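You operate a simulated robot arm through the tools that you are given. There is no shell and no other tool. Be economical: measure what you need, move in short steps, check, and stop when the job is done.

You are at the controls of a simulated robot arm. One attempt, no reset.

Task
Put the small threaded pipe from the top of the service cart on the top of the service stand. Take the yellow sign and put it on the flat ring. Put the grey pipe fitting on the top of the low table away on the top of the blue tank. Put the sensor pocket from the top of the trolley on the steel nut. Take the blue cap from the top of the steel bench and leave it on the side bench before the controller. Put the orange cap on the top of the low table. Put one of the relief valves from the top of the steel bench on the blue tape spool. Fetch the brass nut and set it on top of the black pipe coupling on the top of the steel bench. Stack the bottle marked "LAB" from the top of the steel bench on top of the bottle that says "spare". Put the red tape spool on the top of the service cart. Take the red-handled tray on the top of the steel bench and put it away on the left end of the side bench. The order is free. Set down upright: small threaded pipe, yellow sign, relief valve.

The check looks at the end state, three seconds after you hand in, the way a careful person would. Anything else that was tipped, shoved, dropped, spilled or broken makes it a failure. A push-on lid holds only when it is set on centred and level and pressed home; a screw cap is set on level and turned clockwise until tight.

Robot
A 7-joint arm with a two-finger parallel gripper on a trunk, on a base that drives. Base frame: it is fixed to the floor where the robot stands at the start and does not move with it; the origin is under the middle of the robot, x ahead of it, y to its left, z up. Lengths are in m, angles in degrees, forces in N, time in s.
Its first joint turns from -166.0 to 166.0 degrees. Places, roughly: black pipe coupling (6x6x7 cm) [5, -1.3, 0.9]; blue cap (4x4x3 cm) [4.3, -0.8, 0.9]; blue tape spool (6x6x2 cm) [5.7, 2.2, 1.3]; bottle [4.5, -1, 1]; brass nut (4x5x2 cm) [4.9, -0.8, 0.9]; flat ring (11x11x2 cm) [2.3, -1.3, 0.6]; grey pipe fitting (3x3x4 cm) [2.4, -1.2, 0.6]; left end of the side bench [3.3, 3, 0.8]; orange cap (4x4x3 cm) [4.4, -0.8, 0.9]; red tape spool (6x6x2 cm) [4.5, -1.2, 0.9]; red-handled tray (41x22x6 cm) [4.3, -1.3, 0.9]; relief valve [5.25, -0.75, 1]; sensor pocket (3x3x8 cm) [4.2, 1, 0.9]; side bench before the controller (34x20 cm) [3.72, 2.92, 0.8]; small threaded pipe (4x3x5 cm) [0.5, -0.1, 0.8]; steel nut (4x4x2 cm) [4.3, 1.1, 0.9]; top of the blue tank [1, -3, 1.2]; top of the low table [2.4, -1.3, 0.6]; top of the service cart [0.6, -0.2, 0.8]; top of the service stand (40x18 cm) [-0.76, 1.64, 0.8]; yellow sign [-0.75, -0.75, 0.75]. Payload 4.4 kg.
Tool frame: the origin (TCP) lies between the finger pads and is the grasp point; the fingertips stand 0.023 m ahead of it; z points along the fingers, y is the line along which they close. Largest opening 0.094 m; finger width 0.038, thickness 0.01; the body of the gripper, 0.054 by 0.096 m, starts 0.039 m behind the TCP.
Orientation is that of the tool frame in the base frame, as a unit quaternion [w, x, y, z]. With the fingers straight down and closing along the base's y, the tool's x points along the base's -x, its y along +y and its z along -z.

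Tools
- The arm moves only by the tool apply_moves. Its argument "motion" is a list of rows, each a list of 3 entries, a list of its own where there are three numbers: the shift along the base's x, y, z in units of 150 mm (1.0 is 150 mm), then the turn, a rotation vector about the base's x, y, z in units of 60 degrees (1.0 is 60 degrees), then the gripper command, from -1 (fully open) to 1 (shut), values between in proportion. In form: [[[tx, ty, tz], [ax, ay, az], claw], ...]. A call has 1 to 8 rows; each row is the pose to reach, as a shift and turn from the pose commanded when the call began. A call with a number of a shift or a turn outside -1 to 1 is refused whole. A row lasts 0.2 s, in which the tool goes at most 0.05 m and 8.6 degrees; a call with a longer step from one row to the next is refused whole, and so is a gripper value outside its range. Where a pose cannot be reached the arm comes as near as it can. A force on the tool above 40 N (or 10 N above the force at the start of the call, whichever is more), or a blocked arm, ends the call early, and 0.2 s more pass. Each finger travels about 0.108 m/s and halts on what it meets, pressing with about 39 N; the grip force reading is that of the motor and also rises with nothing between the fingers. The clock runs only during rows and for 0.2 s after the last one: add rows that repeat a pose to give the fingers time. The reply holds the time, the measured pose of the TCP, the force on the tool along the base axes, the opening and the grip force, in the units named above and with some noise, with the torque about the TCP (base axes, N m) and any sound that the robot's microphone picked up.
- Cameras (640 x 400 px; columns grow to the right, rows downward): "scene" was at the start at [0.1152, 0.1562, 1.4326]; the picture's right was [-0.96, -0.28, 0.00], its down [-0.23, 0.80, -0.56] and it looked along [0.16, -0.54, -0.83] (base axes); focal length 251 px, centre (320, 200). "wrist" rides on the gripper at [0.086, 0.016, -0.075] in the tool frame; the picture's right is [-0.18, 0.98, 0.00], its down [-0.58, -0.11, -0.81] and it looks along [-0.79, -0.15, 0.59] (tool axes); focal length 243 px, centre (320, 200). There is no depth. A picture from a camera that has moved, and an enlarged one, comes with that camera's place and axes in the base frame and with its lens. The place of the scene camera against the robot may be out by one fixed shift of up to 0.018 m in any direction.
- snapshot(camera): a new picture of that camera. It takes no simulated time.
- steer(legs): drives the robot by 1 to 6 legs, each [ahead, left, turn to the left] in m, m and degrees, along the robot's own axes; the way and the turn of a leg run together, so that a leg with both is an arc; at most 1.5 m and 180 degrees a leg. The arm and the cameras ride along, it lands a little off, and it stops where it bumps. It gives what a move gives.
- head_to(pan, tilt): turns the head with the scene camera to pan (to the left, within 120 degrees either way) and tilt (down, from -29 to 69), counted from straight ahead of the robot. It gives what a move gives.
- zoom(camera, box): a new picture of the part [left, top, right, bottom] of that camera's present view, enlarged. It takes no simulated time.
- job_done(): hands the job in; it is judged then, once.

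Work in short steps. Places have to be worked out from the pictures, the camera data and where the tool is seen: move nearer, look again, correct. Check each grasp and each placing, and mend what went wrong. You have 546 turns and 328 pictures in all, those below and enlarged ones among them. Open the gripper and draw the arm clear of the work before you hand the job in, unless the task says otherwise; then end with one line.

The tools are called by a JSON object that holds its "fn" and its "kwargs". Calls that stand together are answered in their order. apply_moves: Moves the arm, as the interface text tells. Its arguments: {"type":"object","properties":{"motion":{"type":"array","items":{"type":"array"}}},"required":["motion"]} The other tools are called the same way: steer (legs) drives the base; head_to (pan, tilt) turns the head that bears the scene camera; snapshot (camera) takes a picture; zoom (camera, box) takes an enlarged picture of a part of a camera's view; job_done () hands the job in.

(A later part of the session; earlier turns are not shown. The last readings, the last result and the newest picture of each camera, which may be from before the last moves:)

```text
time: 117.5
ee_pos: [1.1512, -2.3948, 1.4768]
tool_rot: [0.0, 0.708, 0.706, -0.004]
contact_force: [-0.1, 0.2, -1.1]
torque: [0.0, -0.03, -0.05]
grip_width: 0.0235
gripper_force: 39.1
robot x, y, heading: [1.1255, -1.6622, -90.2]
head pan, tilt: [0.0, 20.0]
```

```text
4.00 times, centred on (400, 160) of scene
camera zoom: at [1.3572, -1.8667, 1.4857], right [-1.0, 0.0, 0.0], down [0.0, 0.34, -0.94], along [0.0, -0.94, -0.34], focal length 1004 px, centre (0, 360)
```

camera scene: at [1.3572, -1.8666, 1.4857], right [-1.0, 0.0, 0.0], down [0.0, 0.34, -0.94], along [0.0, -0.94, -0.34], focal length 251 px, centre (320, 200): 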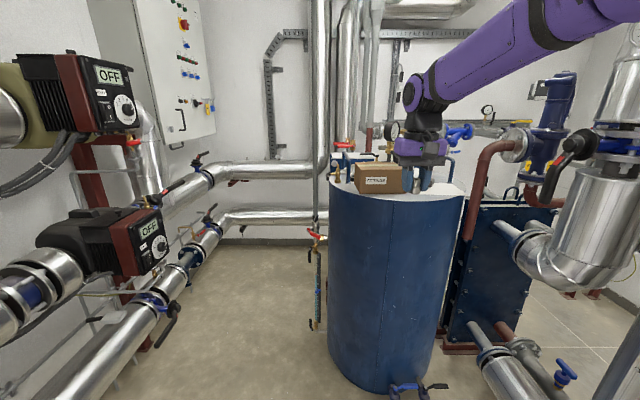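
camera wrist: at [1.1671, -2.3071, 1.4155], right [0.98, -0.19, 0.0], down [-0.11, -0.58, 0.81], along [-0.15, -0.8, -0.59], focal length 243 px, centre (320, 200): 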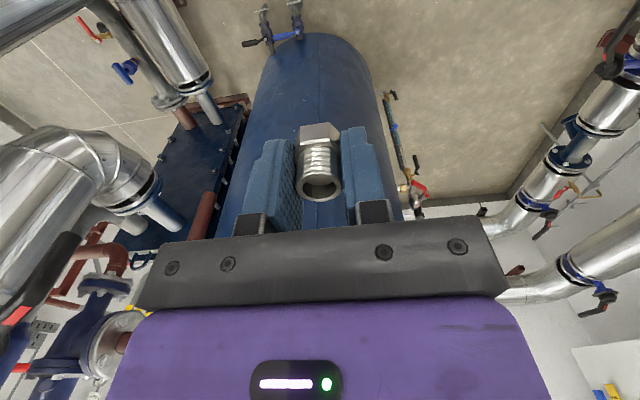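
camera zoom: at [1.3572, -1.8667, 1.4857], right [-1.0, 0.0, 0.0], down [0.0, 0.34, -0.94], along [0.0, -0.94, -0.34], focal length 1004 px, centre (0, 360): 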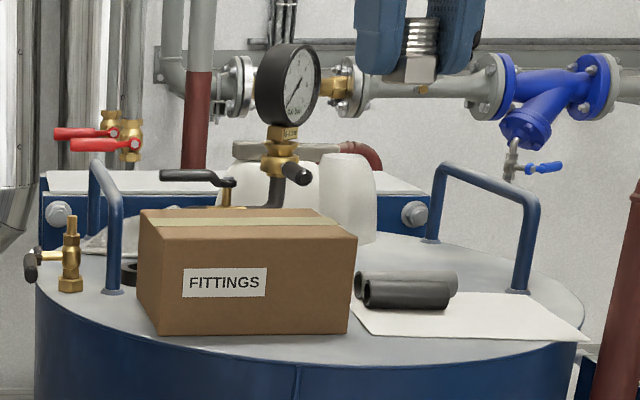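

Top surface holds box, rolls, paper, handles. I drive 0.3 m closer with the arm high to see the top from above with the wrist camera.

{"fn": "steer", "kwargs": {"legs": [[0.28, 0, 0]]}}

{"fn": "snapshot", "kwargs": {"camera": "wrist"}}

{"fn": "snapshot", "kwargs": {"camera": "scene"}}

```text
time: 119.4
ee_pos: [1.1513, -2.6757, 1.4755]
tool_rot: [0.0, 0.708, 0.707, -0.005]
contact_force: [-1.2, -1.0, -0.5]
torque: [0.0, 0.01, 0.03]
grip_width: 0.0237
gripper_force: 38.9
robot x, y, heading: [1.1242, -1.941, -90.0]
head pan, tilt: [0.0, 20.0]
```

```text
260 pictures are left
camera wrist: at [1.1675, -2.5888, 1.5502], right [0.98, -0.18, 0.0], down [-0.11, -0.58, 0.81], along [-0.15, -0.8, -0.59], focal length 243 px, centre (320, 200)
```

wrist: 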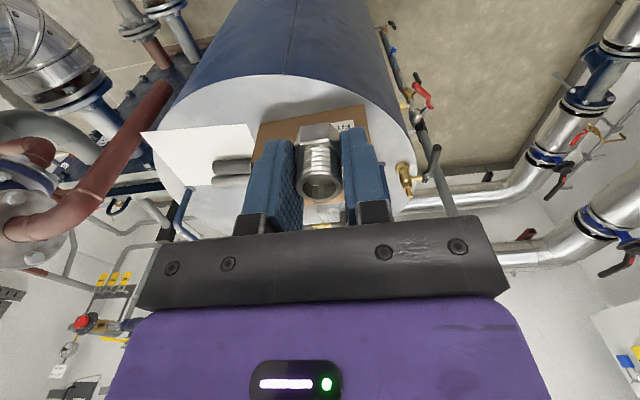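

```text
259 pictures are left
camera scene: at [1.3572, -2.1479, 1.4857], right [-1.0, 0.0, 0.0], down [0.0, 0.34, -0.94], along [0.0, -0.94, -0.34], focal length 251 px, centre (320, 200)
```

scene: 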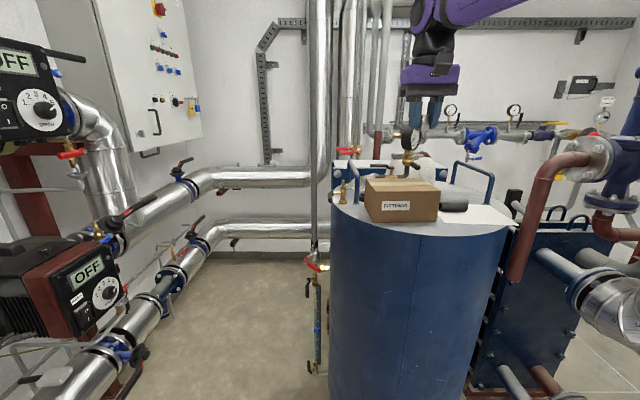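

A bare front strip (≈5–6 cm deep) lies in front of the paper around (0.985,−2.793). Move above it and come lower to re-measure.

{"fn": "apply_moves", "kwargs": {"motion": [[[-0.25, 0, -0.1], [0, 0, 0], 1], [[-0.5, 0, -0.2], [0, 0, 0], 1], [[-0.75, 0, -0.35], [0, 0, 0], 1], [[-1, 0, -0.5], [0, 0, 0], 1], [[-1, 0, -0.7], [0, 0, 0], 1]]}}

{"fn": "snapshot", "kwargs": {"camera": "wrist"}}

{"fn": "zoom", "kwargs": {"camera": "scene", "box": [360, 100, 520, 250]}}

```text
time: 120.6
ee_pos: [1.0018, -2.6762, 1.3715]
tool_rot: [0.0, 0.708, 0.706, -0.004]
contact_force: [-0.4, 0.6, -0.6]
torque: [0.0, 0.05, 0.0]
grip_width: 0.0239
gripper_force: 38.9
robot x, y, heading: [1.1294, -1.9439, -90.0]
head pan, tilt: [0.0, 20.0]
```

```text
258 pictures are left
camera wrist: at [1.0173, -2.5891, 1.4447], right [0.98, -0.18, 0.0], down [-0.1, -0.58, 0.81], along [-0.15, -0.8, -0.59], focal length 243 px, centre (320, 200)
```

wrist: 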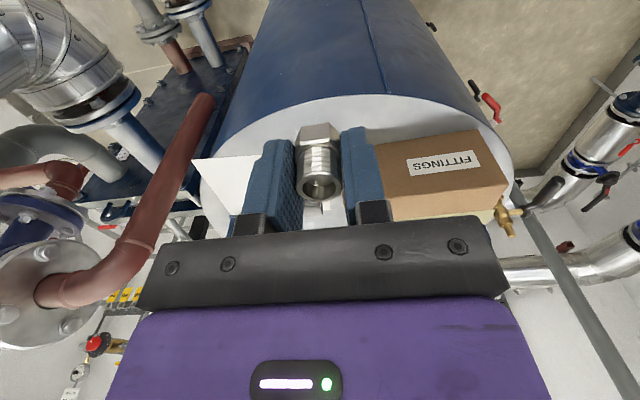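

```text
2.67 times, centred on (440, 175) of scene
camera zoom: at [1.3572, -2.1478, 1.4857], right [-1.0, 0.0, 0.0], down [0.0, 0.34, -0.94], along [0.0, -0.94, -0.34], focal length 670 px, centre (0, 267)
```

zoom: 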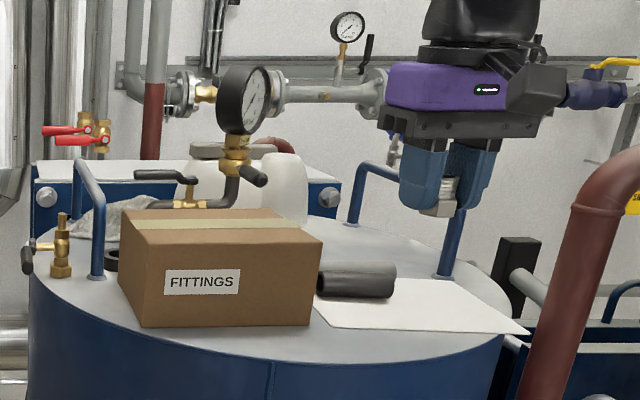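

Triangulation gives top z≈1.146 and a free strip at (0.955,−2.83). Move there and lower to just above.

{"fn": "apply_moves", "kwargs": {"motion": [[[-0.1, -0.25, 0], [0, 0, 0], 1], [[-0.2, -0.5, 0], [0, 0, 0], 1], [[-0.3, -0.75, 0], [0, 0, 0], 1], [[-0.31, -1, 0], [0, 0, 0], 1], [[-0.31, -1, -0.3], [0, 0, 0], 1], [[-0.31, -1, -0.6], [0, 0, 0], 1], [[-0.31, -1, -0.85], [0, 0, 0], 1]]}}

{"fn": "snapshot", "kwargs": {"camera": "wrist"}}

{"fn": "zoom", "kwargs": {"camera": "scene", "box": [360, 130, 520, 250]}}

```text
time: 122.2
ee_pos: [0.9548, -2.8236, 1.2419]
tool_rot: [0.001, 0.707, 0.707, -0.004]
contact_force: [-0.1, 0.4, 0.1]
torque: [-0.01, -0.03, 0.0]
grip_width: 0.0236
gripper_force: 38.9
robot x, y, heading: [1.1261, -1.9443, -90.1]
head pan, tilt: [0.0, 20.0]
```

```text
256 pictures are left
camera wrist: at [0.9717, -2.7375, 1.3154], right [0.98, -0.18, 0.0], down [-0.11, -0.58, 0.81], along [-0.15, -0.8, -0.59], focal length 243 px, centre (320, 200)
```

wrist: 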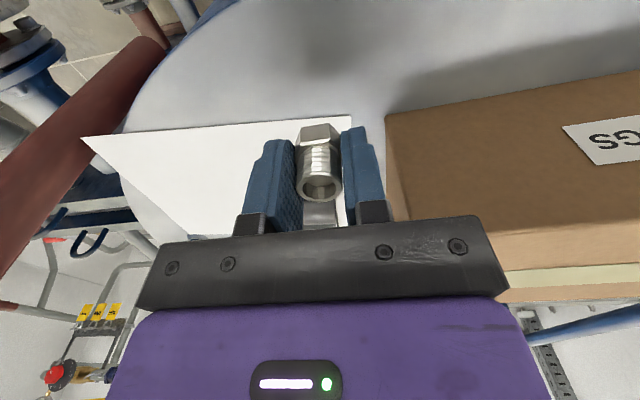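

```text
3.33 times, centred on (440, 190) of scene
camera zoom: at [1.3572, -2.1477, 1.4858], right [-1.0, 0.0, 0.0], down [0.0, 0.34, -0.94], along [0.0, -0.94, -0.34], focal length 837 px, centre (-80, 233)
```

zoom: 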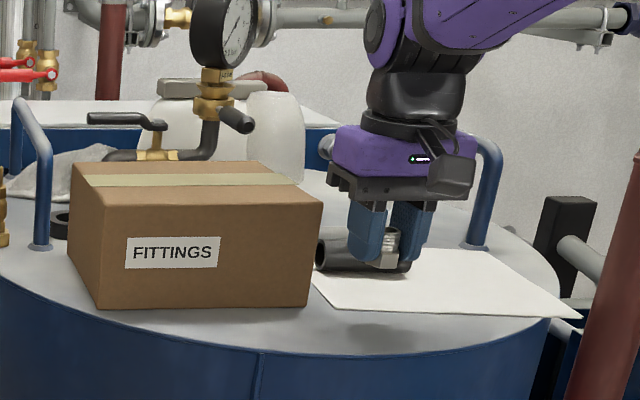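

Alignment good: paper edge y≈−2.858, box corner x≈1.003. Lower to contact.

{"fn": "apply_moves", "kwargs": {"motion": [[[0, 0, -0.2], [0, 0, 0], 1], [[0, 0, -0.36], [0, 0, 0], 1], [[0, 0, -0.4], [0, 0, 0], 1], [[0, 0, -0.43], [0, 0, 0], 1]]}}

{"fn": "zoom", "kwargs": {"camera": "scene", "box": [360, 130, 520, 250]}}

```text
time: 123.2
ee_pos: [0.9556, -2.8257, 1.1813]
tool_rot: [0.001, 0.707, 0.707, -0.005]
contact_force: [0.3, 0.1, 27.3]
torque: [0.01, -0.15, -0.04]
grip_width: 0.0238
gripper_force: 38.8
robot x, y, heading: [1.1303, -1.9445, -90.0]
head pan, tilt: [0.0, 20.0]
```

```text
3.33 times, centred on (440, 190) of scene
camera zoom: at [1.3574, -2.1469, 1.4858], right [-1.0, 0.0, 0.0], down [0.0, 0.34, -0.94], along [0.0, -0.94, -0.34], focal length 837 px, centre (-80, 233)
```

zoom: 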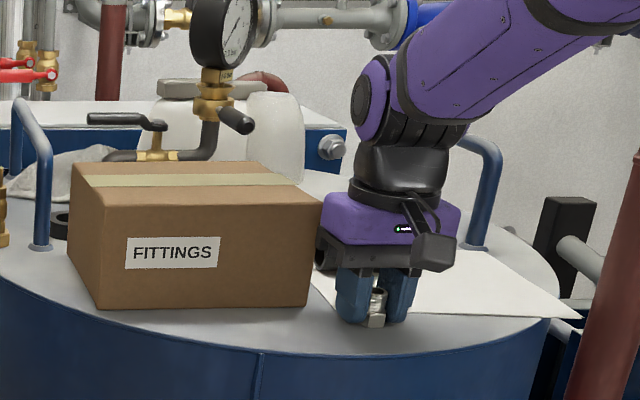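

Contact. Ease up, open slightly (to 4.5 cm), and rise.

{"fn": "apply_moves", "kwargs": {"motion": [[[0, 0, 0.02], [0, 0, 0], 1], [[0, 0, 0.02], [0, 0, 0], 0.4], [[0, 0, 0.02], [0, 0, 0], 0.0], [[0, 0, 0.02], [0, 0, 0], 0.0], [[0, 0, 0.2], [0, 0, 0], 0.0], [[0, 0, 0.5], [0, 0, 0], 0.0], [[0, 0, 0.8], [0, 0, 0], 0.0], [[0, 0.2, 1], [0, 0, 0], 0.0]]}}

{"fn": "zoom", "kwargs": {"camera": "scene", "box": [360, 130, 520, 250]}}

```text
time: 125.0
ee_pos: [0.9543, -2.7953, 1.3293]
tool_rot: [0.0, 0.707, 0.707, -0.003]
contact_force: [-0.8, -1.4, -1.8]
torque: [0.04, 0.0, 0.03]
grip_width: 0.0469
gripper_force: 0.1
robot x, y, heading: [1.1226, -1.9467, -90.0]
head pan, tilt: [0.0, 20.0]
```

```text
3.33 times, centred on (440, 190) of scene
camera zoom: at [1.3571, -2.1487, 1.4856], right [-1.0, 0.0, 0.0], down [0.0, 0.34, -0.94], along [0.0, -0.94, -0.34], focal length 837 px, centre (-80, 233)
```

zoom: 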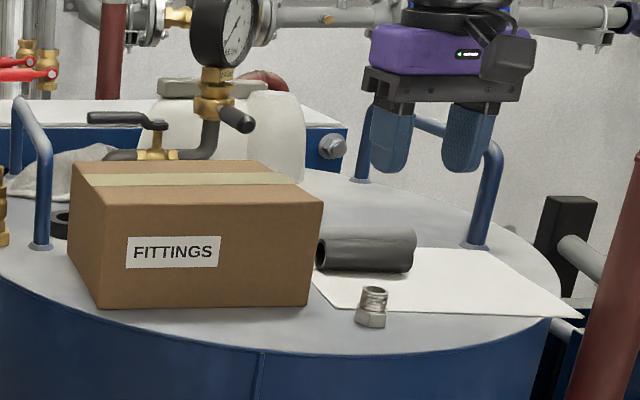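

Fitting placed. Retract arm toward the robot and back away.

{"fn": "apply_moves", "kwargs": {"motion": [[[0, 0.3, 0], [0, 0, 0], 0], [[0.1, 0.6, 0], [0, 0, 0], 0], [[0.2, 0.9, -0.1], [0, 0, 0], 0], [[0.3, 1, -0.3], [0, 0, 0], 0]]}}

{"fn": "apply_moves", "kwargs": {"motion": [[[0.1, 0.3, -0.1], [0, 0, 0], 0], [[0.2, 0.4, -0.4], [0, 0, 0], 0], [[0.3, 0.4, -0.7], [0, 0, 0], 0], [[0.4, 0.4, -1], [0, 0, 0], 0]]}}

{"fn": "steer", "kwargs": {"legs": [[-1.1, 0, 0], [0, 0, 90]]}}

{"fn": "head_to", "kwargs": {"pan": 0, "tilt": 25}}

{"fn": "snapshot", "kwargs": {"camera": "scene"}}

```text
time: 126.0
ee_pos: [0.9989, -2.6454, 1.2845]
tool_rot: [0.001, 0.707, 0.707, -0.004]
contact_force: [-0.6, -0.1, 0.5]
torque: [0.04, -0.01, -0.02]
grip_width: 0.0473
gripper_force: 0.1
robot x, y, heading: [1.123, -1.9447, -90.2]
head pan, tilt: [0.0, 20.0]
```

```text
time: 127.0
ee_pos: [1.0608, -2.5861, 1.1339]
tool_rot: [0.0, 0.708, 0.706, -0.004]
contact_force: [-0.3, 0.6, 0.8]
torque: [-0.06, -0.05, 0.01]
grip_width: 0.047
gripper_force: 0.0
robot x, y, heading: [1.1266, -1.9423, -89.7]
head pan, tilt: [0.0, 20.0]
```

```text
time: 136.5
ee_pos: [1.7671, -0.9038, 1.1351]
tool_rot: [0.002, -0.009, 1.0, -0.003]
contact_force: [0.2, -0.6, -0.4]
torque: [0.01, 0.0, -0.03]
grip_width: 0.047
gripper_force: 0.1
robot x, y, heading: [1.1284, -0.85, 1.1]
head pan, tilt: [0.0, 20.0]
```

```text
time: 137.2
ee_pos: [1.7685, -0.9031, 1.1343]
tool_rot: [0.003, -0.009, 1.0, -0.003]
contact_force: [0.1, -0.7, -0.3]
torque: [-0.01, -0.01, 0.0]
grip_width: 0.0467
gripper_force: 0.0
robot x, y, heading: [1.1246, -0.8483, 1.3]
head pan, tilt: [0.0, 25.0]
```

```text
252 pictures are left
camera scene: at [1.308, -0.6218, 1.4777], right [0.02, -1.0, 0.0], down [-0.42, -0.01, -0.91], along [0.91, 0.02, -0.42], focal length 251 px, centre (320, 200)
```

scene: 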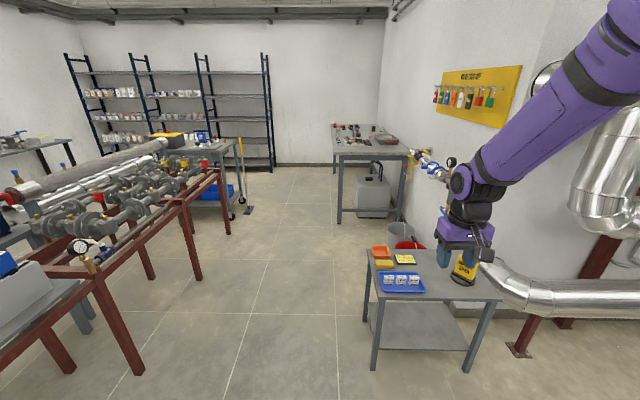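

The corridor along y≈−0.25 to the steel bench is clear. Drive to about (3.3,−0.25) and turn right to face the bench side.

{"fn": "steer", "kwargs": {"legs": [[0, 0.58, -1.3], [1.1, 0, 0], [1.1, 0, 0], [0, 0, -90]]}}

{"fn": "head_to", "kwargs": {"pan": 45, "tilt": 30}}

{"fn": "snapshot", "kwargs": {"camera": "scene"}}

```text
time: 138.5
ee_pos: [1.7655, -0.8124, 1.1355]
tool_rot: [0.002, -0.006, 1.0, -0.003]
contact_force: [0.8, 0.0, 0.1]
torque: [-0.01, -0.03, -0.03]
grip_width: 0.0471
gripper_force: 0.1
robot x, y, heading: [1.1207, -0.7535, 0.7]
head pan, tilt: [0.0, 25.0]
stopped in leg 1: the robot was blocked; the commanded pose is now the measured one
```

```text
time: 139.6
ee_pos: [1.7662, -0.8129, 1.1341]
tool_rot: [0.004, -0.006, 1.0, -0.004]
contact_force: [0.1, -0.6, -0.3]
torque: [-0.02, -0.03, 0.01]
grip_width: 0.0472
gripper_force: 0.0
robot x, y, heading: [1.1202, -0.7552, 1.0]
head pan, tilt: [45.0, 30.0]
```

```text
251 pictures are left
camera scene: at [1.2778, -0.4647, 1.4697], right [0.72, -0.7, 0.0], down [-0.35, -0.36, -0.87], along [0.6, 0.62, -0.5], focal length 251 px, centre (320, 200)
```

scene: 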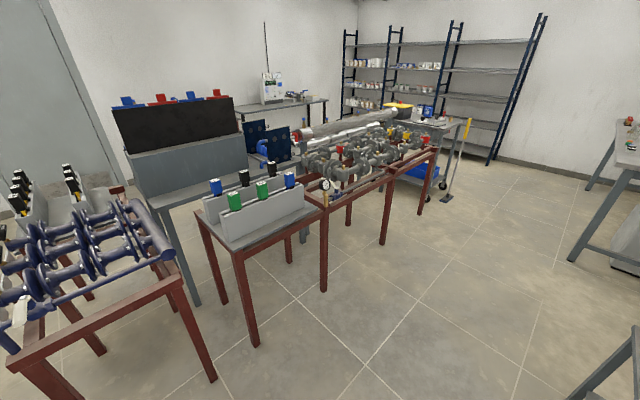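

I bumped the service cart's corner. Check it wasn't disturbed.

{"fn": "head_to", "kwargs": {"pan": 120, "tilt": 35}}

{"fn": "snapshot", "kwargs": {"camera": "scene"}}

```text
time: 141.1
ee_pos: [1.7657, -0.8123, 1.1354]
tool_rot: [0.002, -0.007, 1.0, -0.003]
contact_force: [0.6, 0.2, 0.6]
torque: [-0.01, -0.01, 0.0]
grip_width: 0.0468
gripper_force: 0.1
robot x, y, heading: [1.1266, -0.7547, 0.6]
head pan, tilt: [120.0, 35.0]
```

```text
250 pictures are left
camera scene: at [1.1696, -0.454, 1.4619], right [0.86, 0.51, 0.0], down [0.29, -0.49, -0.82], along [-0.42, 0.7, -0.57], focal length 251 px, centre (320, 200)
```

scene: 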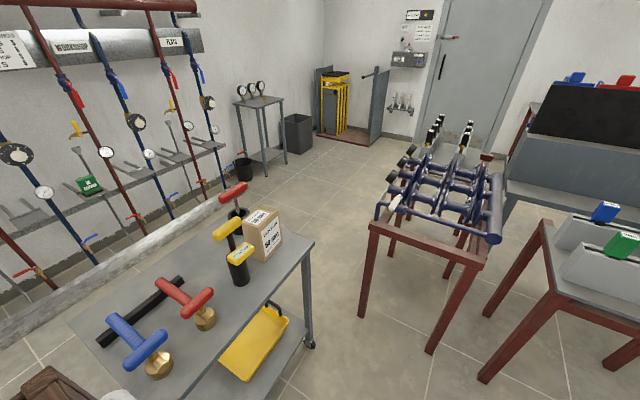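

The cart's items are all standing. Move ahead first, then over to y≈−0.25 and east.

{"fn": "steer", "kwargs": {"legs": [[0.5, -0.03, -0.8], [0.4, 0.5, 0], [1.25, 0, 0]]}}

{"fn": "head_to", "kwargs": {"pan": 0, "tilt": 30}}

{"fn": "snapshot", "kwargs": {"camera": "scene"}}

```text
time: 153.1
ee_pos: [3.916, -0.3595, 1.1344]
tool_rot: [0.002, 0.003, 1.0, -0.003]
contact_force: [0.1, -0.5, 0.6]
torque: [0.01, 0.0, -0.02]
grip_width: 0.0472
gripper_force: 0.1
robot x, y, heading: [3.2733, -0.2903, -0.4]
head pan, tilt: [120.0, 35.0]
```

```text
time: 155.1
ee_pos: [3.9154, -0.3605, 1.1343]
tool_rot: [0.002, 0.004, 1.0, -0.002]
contact_force: [-0.1, 0.2, 0.7]
torque: [-0.02, 0.01, 0.03]
grip_width: 0.0468
gripper_force: 0.1
robot x, y, heading: [3.2769, -0.2904, -0.4]
head pan, tilt: [0.0, 30.0]
```

```text
249 pictures are left
camera scene: at [3.4619, -0.0665, 1.4697], right [-0.01, -1.0, 0.0], down [-0.5, 0.0, -0.87], along [0.87, 0.0, -0.5], focal length 251 px, centre (320, 200)
```

scene: 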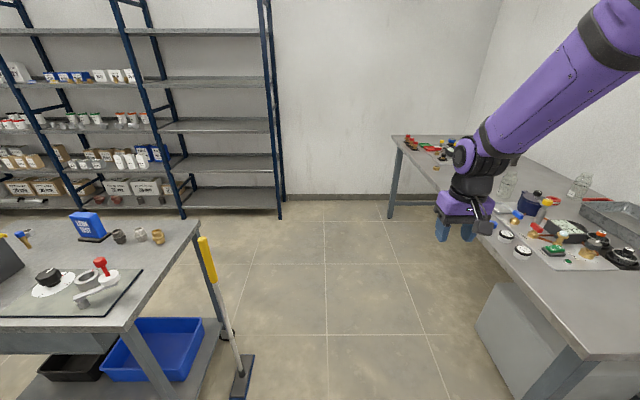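

Bench front edge y≈−0.66, x 3.77–5.5; trolley edge y≈0.4 with a leaning mop at (4.13,0.35). Raise the arm, turn −90° here and look at the bench.

{"fn": "apply_moves", "kwargs": {"motion": [[[0, 0, 0.3], [0, 0, 0], -1], [[0, 0, 0.6], [0, 0, 0], -1], [[0, 0, 0.9], [0, 0, 0], -1], [[0, 0, 1], [0, 0, 0], -1]]}}

{"fn": "steer", "kwargs": {"legs": [[0, 0, -89.6], [0, 0.7, 0]]}}

{"fn": "head_to", "kwargs": {"pan": 10, "tilt": 45}}

{"fn": "snapshot", "kwargs": {"camera": "scene"}}

{"fn": "snapshot", "kwargs": {"camera": "wrist"}}

```text
time: 156.1
ee_pos: [3.9156, -0.3604, 1.285]
tool_rot: [0.003, 0.004, 1.0, -0.003]
contact_force: [0.7, 0.4, 0.1]
torque: [0.01, 0.0, -0.02]
grip_width: 0.0939
gripper_force: 0.0
robot x, y, heading: [3.2737, -0.2903, -0.3]
head pan, tilt: [0.0, 30.0]
```

```text
time: 163.8
ee_pos: [3.8915, -0.9381, 1.2837]
tool_rot: [0.0, 0.713, 0.702, -0.003]
contact_force: [0.1, -0.2, -0.5]
torque: [-0.04, 0.01, -0.02]
grip_width: 0.0941
gripper_force: 0.1
robot x, y, heading: [3.9673, -0.2959, -90.7]
head pan, tilt: [0.0, 30.0]
```

```text
time: 164.5
ee_pos: [3.8911, -0.9382, 1.283]
tool_rot: [0.0, 0.713, 0.701, -0.004]
contact_force: [0.1, -1.0, -0.5]
torque: [0.03, 0.01, -0.01]
grip_width: 0.094
gripper_force: 0.1
robot x, y, heading: [3.9659, -0.2946, -90.7]
head pan, tilt: [10.0, 45.0]
```

```text
248 pictures are left
camera scene: at [4.2075, -0.4907, 1.4471], right [-0.99, -0.16, 0.0], down [-0.11, 0.7, -0.71], along [0.11, -0.7, -0.71], focal length 251 px, centre (320, 200)
```

scene: 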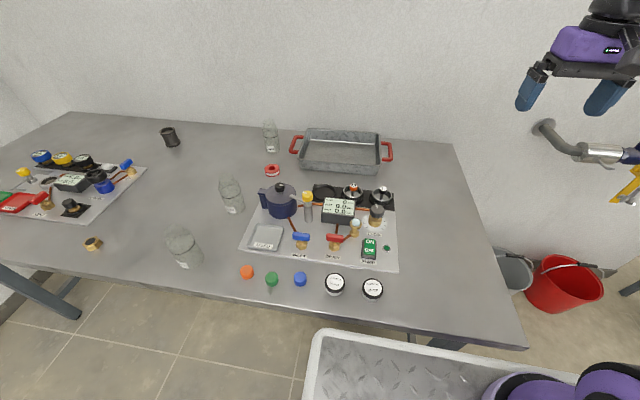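

```text
247 pictures are left
camera wrist: at [3.9087, -0.8511, 1.3583], right [0.98, -0.2, 0.0], down [-0.11, -0.58, 0.81], along [-0.16, -0.79, -0.59], focal length 243 px, centre (320, 200)
```

wrist: 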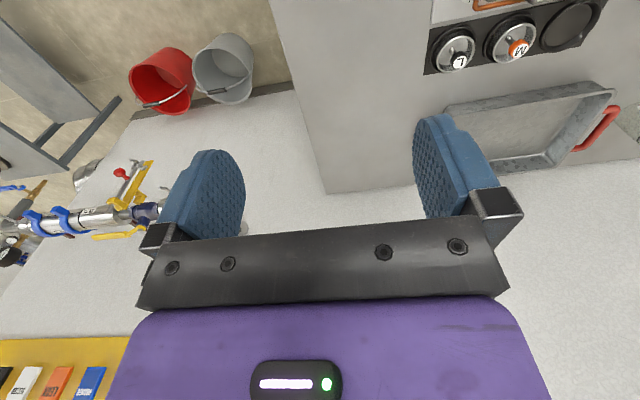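

Zooming the bench in parts to identify the objects.

{"fn": "zoom", "kwargs": {"camera": "scene", "box": [0, 110, 240, 260]}}

{"fn": "zoom", "kwargs": {"camera": "scene", "box": [160, 110, 400, 300]}}

```text
2.67 times, centred on (120, 185) of scene
camera zoom: at [4.2075, -0.4907, 1.4471], right [-0.99, -0.16, 0.0], down [-0.11, 0.7, -0.71], along [0.11, -0.7, -0.71], focal length 670 px, centre (853, 240)
```

zoom: 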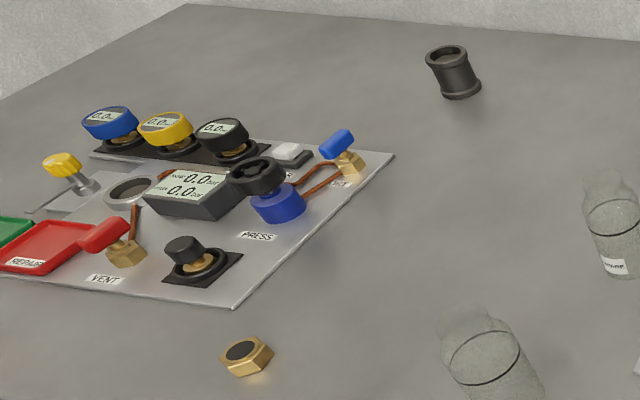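

```text
2.11 times, centred on (280, 205) of scene
camera zoom: at [4.2075, -0.4907, 1.4471], right [-0.99, -0.16, 0.0], down [-0.11, 0.7, -0.71], along [0.11, -0.7, -0.71], focal length 528 px, centre (404, 190)
```

zoom: 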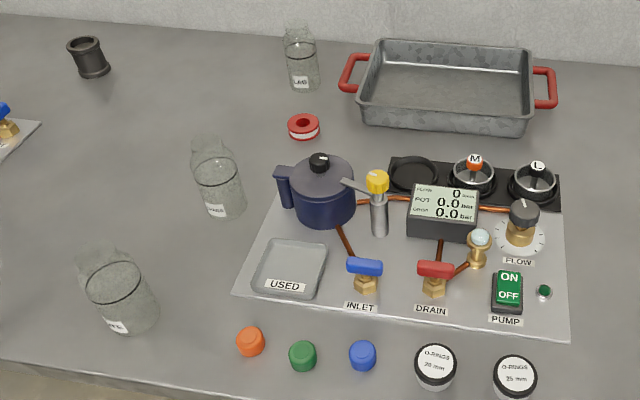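

Brass nut ≈(4.865,−0.78), coupling ≈(4.945,−1.276). Slide left along the bench to x≈4.7.

{"fn": "steer", "kwargs": {"legs": [[-0.02, 0.75, 0.7]]}}

{"fn": "head_to", "kwargs": {"pan": 10, "tilt": 45}}

{"fn": "snapshot", "kwargs": {"camera": "scene"}}

{"fn": "snapshot", "kwargs": {"camera": "wrist"}}

```text
time: 168.6
ee_pos: [4.6529, -0.9239, 1.2835]
tool_rot: [0.0, 0.708, 0.706, -0.004]
contact_force: [0.3, -0.6, -0.2]
torque: [0.03, 0.02, -0.02]
grip_width: 0.0939
gripper_force: 0.0
robot x, y, heading: [4.7234, -0.2796, -89.9]
head pan, tilt: [10.0, 45.0]
```

```text
time: 169.2
ee_pos: [4.6521, -0.9242, 1.2839]
tool_rot: [0.0, 0.708, 0.706, -0.003]
contact_force: [-0.5, -0.4, 0.5]
torque: [-0.01, -0.03, 0.0]
grip_width: 0.0944
gripper_force: 0.1
robot x, y, heading: [4.7207, -0.2821, -89.8]
head pan, tilt: [10.0, 45.0]
```

```text
244 pictures are left
camera scene: at [4.9628, -0.4728, 1.4471], right [-0.98, -0.17, 0.0], down [-0.12, 0.7, -0.71], along [0.12, -0.7, -0.71], focal length 251 px, centre (320, 200)
```

scene: 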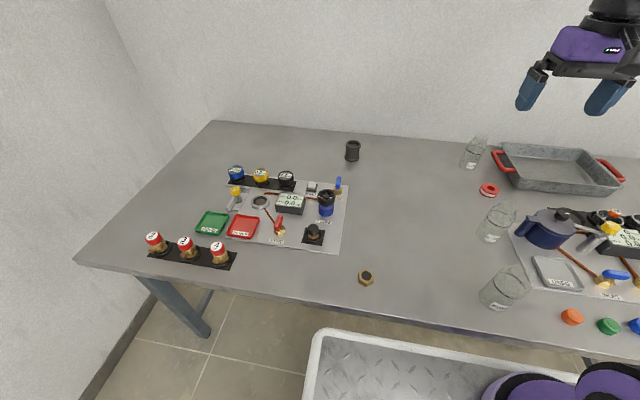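

```text
243 pictures are left
camera wrist: at [4.6691, -0.8373, 1.3583], right [0.98, -0.19, 0.0], down [-0.11, -0.58, 0.81], along [-0.15, -0.8, -0.59], focal length 243 px, centre (320, 200)
```

wrist: 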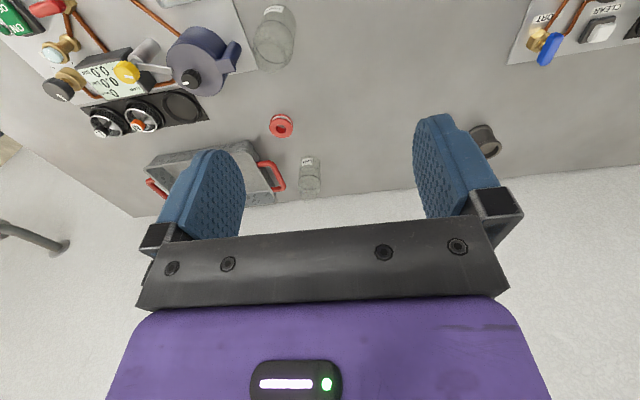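

Nut triangulates to (4.90,−0.797), bench top ≈0.85. Move the tool above it.

{"fn": "apply_moves", "kwargs": {"motion": [[[0.25, 0.1, -0.1], [0, 0, 0], -1], [[0.5, 0.2, -0.2], [0, 0, 0], -1], [[0.75, 0.3, -0.3], [0, 0, 0], -1], [[1, 0.4, -0.4], [0, 0, 0], -1]]}}

{"fn": "apply_moves", "kwargs": {"motion": [[[0.2, 0.2, -0.15], [0, 0, 0], -1], [[0.4, 0.4, -0.3], [0, 0, 0], -1], [[0.6, 0.6, -0.45], [0, 0, 0], -1], [[0.65, 0.7, -0.7], [0, 0, 0], -1]]}}

{"fn": "snapshot", "kwargs": {"camera": "wrist"}}

```text
time: 170.2
ee_pos: [4.8022, -0.8645, 1.2238]
tool_rot: [0.0, 0.708, 0.706, -0.004]
contact_force: [0.4, 1.4, -0.1]
torque: [-0.01, -0.03, 0.0]
grip_width: 0.0942
gripper_force: 0.1
robot x, y, heading: [4.7193, -0.2825, -90.0]
head pan, tilt: [10.0, 45.0]
```

```text
time: 171.2
ee_pos: [4.8991, -0.7586, 1.1203]
tool_rot: [0.0, 0.708, 0.706, -0.003]
contact_force: [-0.5, 0.0, -0.6]
torque: [-0.01, -0.01, 0.01]
grip_width: 0.0938
gripper_force: 0.1
robot x, y, heading: [4.7185, -0.2826, -90.0]
head pan, tilt: [10.0, 45.0]
```

```text
242 pictures are left
camera wrist: at [4.9159, -0.6721, 1.1935], right [0.98, -0.19, 0.0], down [-0.11, -0.58, 0.81], along [-0.15, -0.8, -0.59], focal length 243 px, centre (320, 200)
```

wrist: 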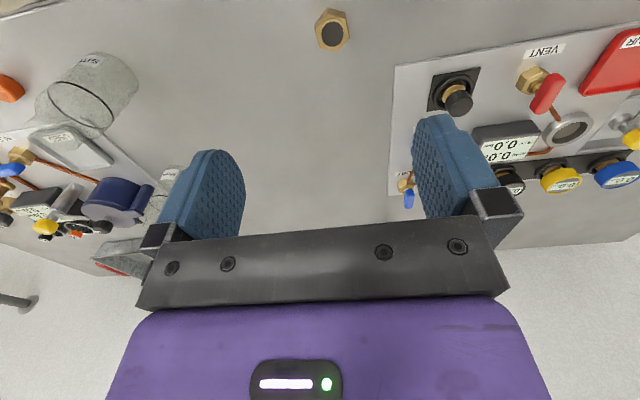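

{"fn": "zoom", "kwargs": {"camera": "wrist", "box": [288, 0, 384, 60]}}

```text
6.67 times, centred on (336, 30) of wrist
camera zoom: at [4.9159, -0.6721, 1.1935], right [0.98, -0.19, 0.0], down [-0.11, -0.58, 0.81], along [-0.15, -0.8, -0.59], focal length 1618 px, centre (213, 1333)
```

zoom: 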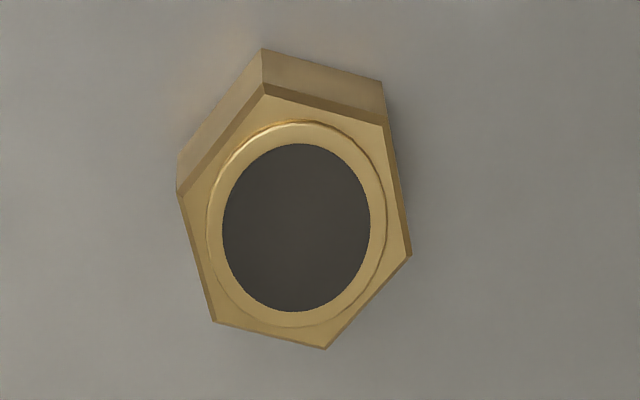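

Nut centre ≈(4.908,−0.789); its flats face about 6° off x. Descend with a +6° turn.

{"fn": "apply_moves", "kwargs": {"motion": [[[0.06, -0.2, -0.2], [0, 0, 0.1], -1], [[0.06, -0.2, -0.5], [0, 0, 0.1], -1], [[0.06, -0.2, -0.8], [0, 0, 0.1], -1], [[0.06, -0.2, -1], [0, 0, 0.1], -1]]}}

{"fn": "snapshot", "kwargs": {"camera": "wrist"}}

```text
time: 172.2
ee_pos: [4.9084, -0.7898, 0.9708]
tool_rot: [0.001, 0.67, 0.743, -0.004]
contact_force: [-0.4, 0.2, -0.4]
torque: [-0.04, -0.03, 0.02]
grip_width: 0.0936
gripper_force: 0.1
robot x, y, heading: [4.7172, -0.2826, -89.8]
head pan, tilt: [10.0, 45.0]
```

```text
240 pictures are left
camera wrist: at [4.9152, -0.7013, 1.0434], right [1.0, -0.08, 0.0], down [-0.05, -0.58, 0.81], along [-0.07, -0.81, -0.59], focal length 243 px, centre (320, 200)
```

wrist: 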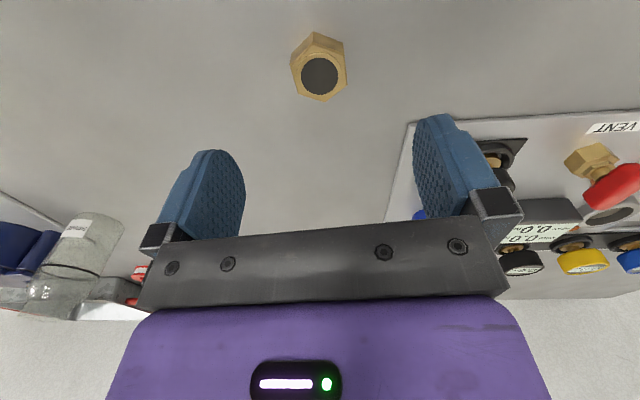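

Centred. Descend to z≈0.878 and close.

{"fn": "apply_moves", "kwargs": {"motion": [[[0, 0, -0.3], [0, 0, 0], -0.6], [[0, 0, -0.55], [0, 0, 0], -0.4], [[0, 0, -0.61], [0, 0, 0], -0.3], [[0, 0, -0.61], [0, 0, 0], 0.5], [[0, 0, -0.61], [0, 0, 0], 1], [[0, 0, -0.61], [0, 0, 0], 1]]}}

{"fn": "snapshot", "kwargs": {"camera": "wrist"}}

```text
time: 173.0
ee_pos: [4.9095, -0.7882, 0.8831]
tool_rot: [0.003, 0.67, 0.742, -0.005]
contact_force: [-4.1, 6.9, 28.9]
torque: [0.8, -0.79, 0.08]
grip_width: 0.0598
gripper_force: 0.0
robot x, y, heading: [4.7218, -0.2821, -90.3]
head pan, tilt: [10.0, 45.0]
stopped in row 3: the force on the tool passed its limit at 75 N (the readings are from after the stop); the commanded pose is now the measured one
```

```text
239 pictures are left
camera wrist: at [4.9168, -0.7013, 0.9568], right [1.0, -0.08, 0.0], down [-0.05, -0.58, 0.81], along [-0.07, -0.81, -0.58], focal length 243 px, centre (320, 200)
```

wrist: 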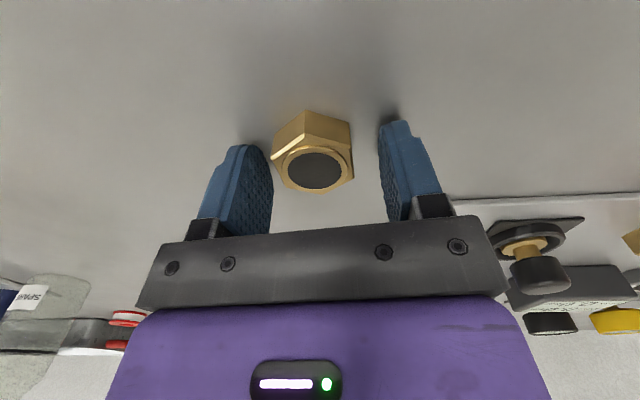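

Touched the bench (z≈0.86). Raise 4 mm and close.

{"fn": "apply_moves", "kwargs": {"motion": [[[0, 0, 0.025], [0, 0, 0], -0.3], [[0, 0, 0.025], [0, 0, 0], 0.3], [[0, 0, 0.025], [0, 0, 0], 1], [[0, 0, 0.025], [0, 0, 0], 1], [[0, 0, 0.025], [0, 0, 0], 1]]}}

{"fn": "snapshot", "kwargs": {"camera": "wrist"}}

```text
time: 174.2
ee_pos: [4.9106, -0.79, 0.8867]
tool_rot: [0.003, 0.669, 0.743, -0.004]
contact_force: [-0.2, 0.5, -0.3]
torque: [0.04, 0.03, -0.04]
grip_width: 0.0354
gripper_force: 38.5
robot x, y, heading: [4.7196, -0.2812, -90.0]
head pan, tilt: [10.0, 45.0]
```

```text
238 pictures are left
camera wrist: at [4.9171, -0.7023, 0.9598], right [1.0, -0.08, 0.0], down [-0.05, -0.58, 0.81], along [-0.07, -0.81, -0.58], focal length 243 px, centre (320, 200)
```

wrist: 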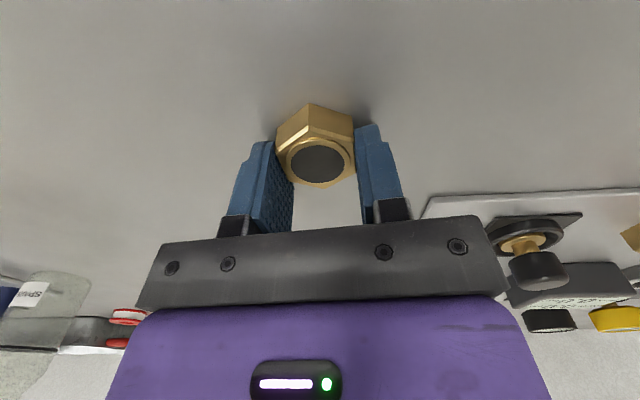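

Nut gripped (0.035). Lift and move toward the coupling, stopping short to view it.

{"fn": "apply_moves", "kwargs": {"motion": [[[0, 0, 0.3], [0, 0, 0], 1], [[0, 0, 0.6], [0, 0, 0], 1], [[0, 0, 0.9], [0, 0, 0], 1], [[0.1, -0.2, 1], [0, 0, 0], 1], [[0.2, -0.5, 1], [0, 0, 0], 1], [[0.3, -0.8, 1], [0, 0, 0], 1], [[0.4, -1, 1], [0, 0, 0], 1]]}}

{"fn": "apply_moves", "kwargs": {"motion": [[[0, -0.3, 0.2], [0, 0, 0], 1], [[0, -0.6, 0.4], [0, 0, 0], 1], [[0, -0.9, 0.4], [0, 0, 0], 1], [[0, -1, 0.4], [0, 0, 0], 1]]}}

{"fn": "snapshot", "kwargs": {"camera": "wrist"}}

{"fn": "snapshot", "kwargs": {"camera": "scene"}}

```text
time: 175.8
ee_pos: [4.971, -0.9405, 1.0374]
tool_rot: [0.004, 0.67, 0.743, -0.004]
contact_force: [-1.1, 0.0, 0.0]
torque: [-0.01, 0.01, -0.01]
grip_width: 0.0352
gripper_force: 38.8
robot x, y, heading: [4.7181, -0.2821, -90.0]
head pan, tilt: [10.0, 45.0]
```

```text
refused: row 1 steps farther than a row can; nothing moved
```

```text
237 pictures are left
camera wrist: at [4.9774, -0.8523, 1.1104], right [1.0, -0.08, 0.0], down [-0.05, -0.58, 0.81], along [-0.07, -0.81, -0.58], focal length 243 px, centre (320, 200)
```

wrist: 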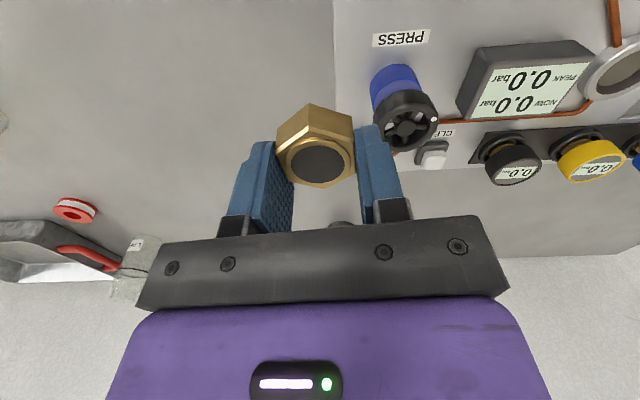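

```text
236 pictures are left
camera scene: at [4.9626, -0.4725, 1.4471], right [-0.98, -0.17, 0.0], down [-0.12, 0.7, -0.71], along [0.12, -0.7, -0.71], focal length 251 px, centre (320, 200)
```

scene: 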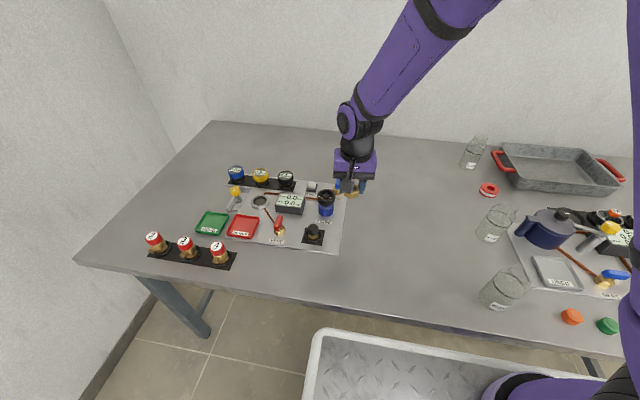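

Shift the arm sideways (−x) and up so the coupling appears beside the fingers.

{"fn": "apply_moves", "kwargs": {"motion": [[[-0.2, 0, 0.2], [0, 0, 0], 1], [[-0.4, 0, 0.4], [0, 0, 0], 1], [[-0.65, -0.05, 0.55], [0, 0, 0], 1], [[-0.9, -0.1, 0.65], [0, 0, 0], 1], [[-1, -0.2, 0.8], [0, 0, 0], 1]]}}

{"fn": "snapshot", "kwargs": {"camera": "wrist"}}

{"fn": "zoom", "kwargs": {"camera": "scene", "box": [300, 110, 428, 190]}}

```text
time: 177.0
ee_pos: [4.8206, -0.9713, 1.1549]
tool_rot: [0.004, 0.669, 0.743, -0.004]
contact_force: [0.6, 0.4, -0.9]
torque: [-0.01, 0.06, 0.01]
grip_width: 0.0354
gripper_force: 39.2
robot x, y, heading: [4.7191, -0.2861, -89.8]
head pan, tilt: [10.0, 45.0]
```

```text
235 pictures are left
camera wrist: at [4.8276, -0.8815, 1.2295], right [1.0, -0.08, 0.0], down [-0.05, -0.58, 0.81], along [-0.07, -0.81, -0.58], focal length 243 px, centre (320, 200)
```

wrist: 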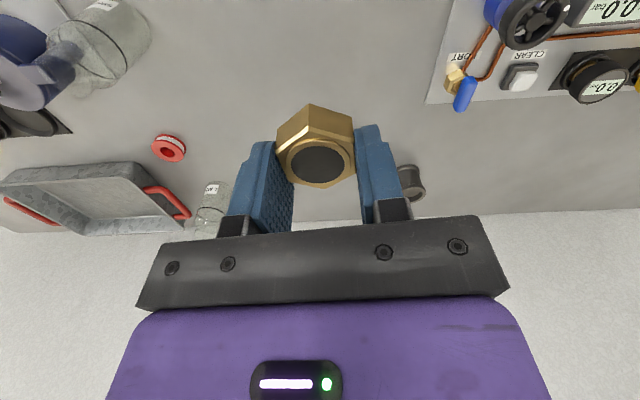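

```text
5.00 times, centred on (364, 150) of scene
camera zoom: at [4.9632, -0.4729, 1.447], right [-0.98, -0.17, 0.0], down [-0.12, 0.7, -0.71], along [0.12, -0.7, -0.71], focal length 1255 px, centre (100, 450)
```

zoom: 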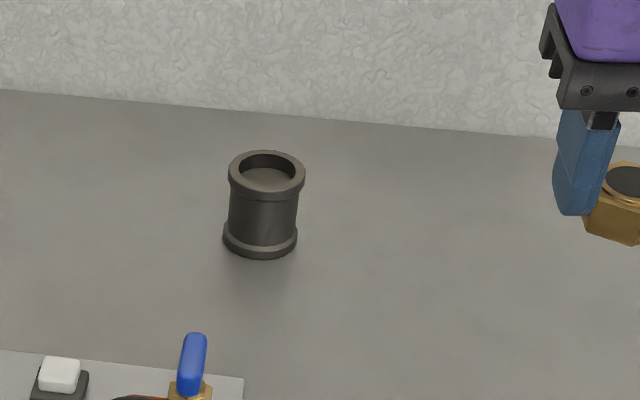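

Move a little further for an unobstructed wrist view of the coupling, with zoom.

{"fn": "apply_moves", "kwargs": {"motion": [[[-0.3, -0.2, 0], [0, 0, 0], 1], [[-0.5, -0.4, 0], [0, 0, 0], 1]]}}

{"fn": "zoom", "kwargs": {"camera": "wrist", "box": [380, 130, 540, 230]}}

```text
refused: row 1 steps farther than a row can; nothing moved
```

```text
4.00 times, centred on (460, 180) of wrist
camera zoom: at [4.8276, -0.8815, 1.2295], right [1.0, -0.08, 0.0], down [-0.05, -0.58, 0.81], along [-0.07, -0.81, -0.58], focal length 970 px, centre (-240, 280)
```

zoom: 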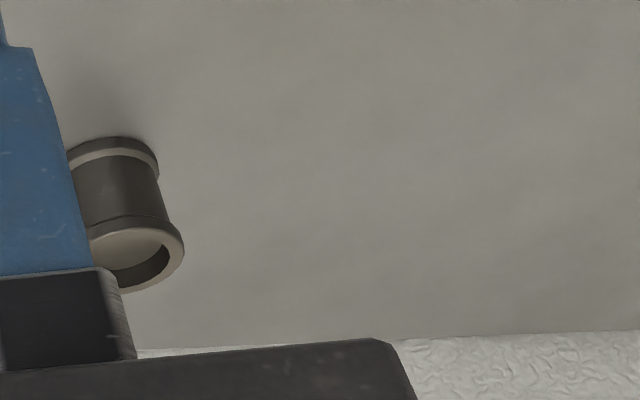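

{"fn": "apply_moves", "kwargs": {"motion": [[[-0.25, -0.15, 0], [0, 0, 0], 1], [[-0.5, -0.3, 0], [0, 0, 0], 1], [[-0.7, -0.4, 0.1], [0, 0, 0], 1]]}}

{"fn": "zoom", "kwargs": {"camera": "wrist", "box": [400, 110, 560, 210]}}

```text
time: 177.8
ee_pos: [4.7153, -1.0308, 1.1713]
tool_rot: [0.003, 0.669, 0.743, -0.003]
contact_force: [0.7, -0.3, -0.6]
torque: [-0.02, 0.01, 0.04]
grip_width: 0.0354
gripper_force: 39.1
robot x, y, heading: [4.7203, -0.2827, -89.8]
head pan, tilt: [10.0, 45.0]
```

```text
4.00 times, centred on (480, 160) of wrist
camera zoom: at [4.7224, -0.9425, 1.2448], right [1.0, -0.08, 0.0], down [-0.05, -0.58, 0.81], along [-0.06, -0.81, -0.58], focal length 970 px, centre (-320, 360)
```

zoom: 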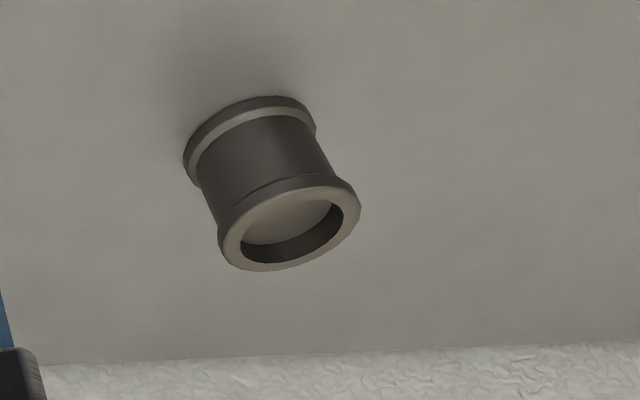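

Coupling ≈(4.993,−1.309), top z≈0.92. Move over it at height, then come down to just above.

{"fn": "apply_moves", "kwargs": {"motion": [[[0.22, -0.22, 0], [0, 0, 0], 1], [[0.44, -0.44, 0], [0, 0, 0], 1], [[0.66, -0.66, 0], [0, 0, 0], 1], [[0.88, -0.88, 0], [0, 0, 0], 1], [[1, -1, 0], [0, 0, 0], 1]]}}

{"fn": "apply_moves", "kwargs": {"motion": [[[0.2, -0.2, 0], [0, 0, 0], 1], [[0.4, -0.4, 0], [0, 0, 0], 1], [[0.6, -0.6, 0], [0, 0, 0], 1], [[0.85, -0.78, 0], [0, 0, 0], 1], [[0.85, -0.887, -0.3], [0, 0, 0], 1], [[0.85, -0.887, -0.6], [0, 0, 0], 1], [[0.85, -0.887, -0.9], [0, 0, 0], 1], [[0.85, -0.887, -1], [0, 0, 0], 1]]}}

{"fn": "zoom", "kwargs": {"camera": "scene", "box": [300, 100, 428, 180]}}

```text
time: 179.0
ee_pos: [4.8648, -1.1813, 1.1724]
tool_rot: [0.003, 0.669, 0.743, -0.004]
contact_force: [0.0, 0.5, -0.6]
torque: [-0.02, 0.01, -0.05]
grip_width: 0.0357
gripper_force: 39.1
robot x, y, heading: [4.72, -0.2846, -89.8]
head pan, tilt: [10.0, 45.0]
```

```text
time: 180.8
ee_pos: [4.9921, -1.3126, 1.0222]
tool_rot: [0.004, 0.669, 0.743, -0.004]
contact_force: [0.2, -0.2, -0.2]
torque: [0.0, 0.02, 0.01]
grip_width: 0.0351
gripper_force: 38.8
robot x, y, heading: [4.7171, -0.2865, -90.0]
head pan, tilt: [10.0, 45.0]
```

```text
5.00 times, centred on (364, 140) of scene
camera zoom: at [4.9628, -0.4728, 1.4471], right [-0.98, -0.17, 0.0], down [-0.12, 0.7, -0.71], along [0.12, -0.7, -0.71], focal length 1255 px, centre (100, 500)
```

zoom: 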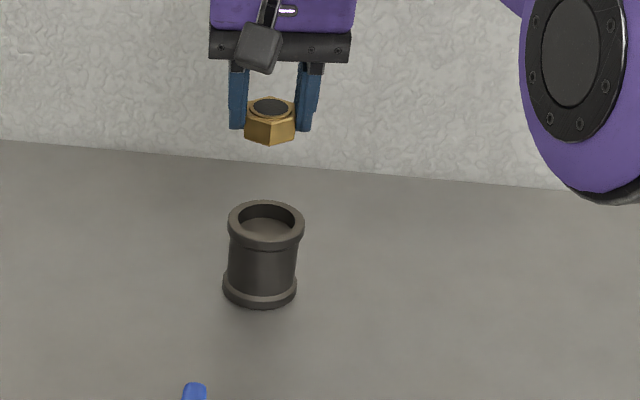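

Lower to ~2 cm above and compare.

{"fn": "apply_moves", "kwargs": {"motion": [[[0, 0, -0.2], [0, 0, 0], 1], [[0, 0, -0.4], [0, 0, 0], 1]]}}

{"fn": "zoom", "kwargs": {"camera": "scene", "box": [320, 115, 384, 155]}}

{"fn": "zoom", "kwargs": {"camera": "wrist", "box": [240, 80, 400, 180]}}

```text
time: 181.4
ee_pos: [4.9926, -1.3135, 0.9606]
tool_rot: [0.004, 0.67, 0.743, -0.005]
contact_force: [-1.1, -0.8, 0.5]
torque: [-0.02, 0.03, -0.02]
grip_width: 0.0354
gripper_force: 38.9
robot x, y, heading: [4.7172, -0.2831, -89.4]
head pan, tilt: [10.0, 45.0]
```

```text
10.00 times, centred on (352, 135) of scene
camera zoom: at [4.9628, -0.4726, 1.4471], right [-0.98, -0.17, 0.0], down [-0.12, 0.7, -0.71], along [0.12, -0.7, -0.71], focal length 2511 px, centre (0, 850)
```

zoom: 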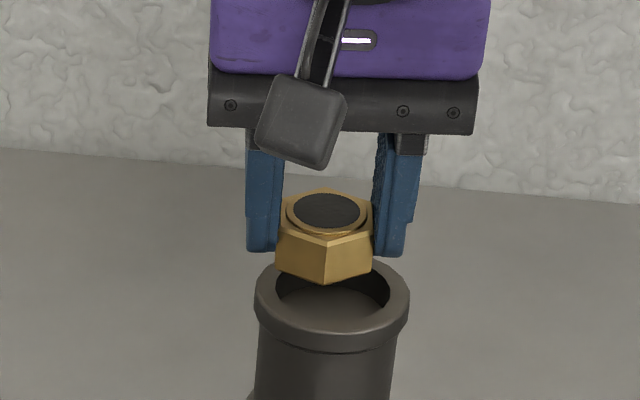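

```text
4.00 times, centred on (320, 130) of wrist
camera zoom: at [4.9992, -1.2253, 1.0353], right [1.0, -0.08, 0.0], down [-0.05, -0.58, 0.81], along [-0.07, -0.81, -0.58], focal length 970 px, centre (320, 480)
```

zoom: 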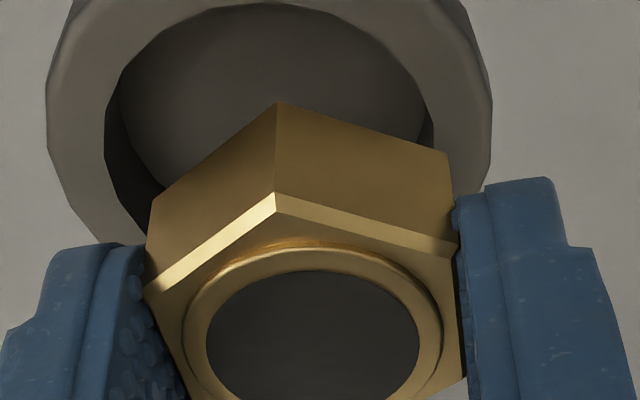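

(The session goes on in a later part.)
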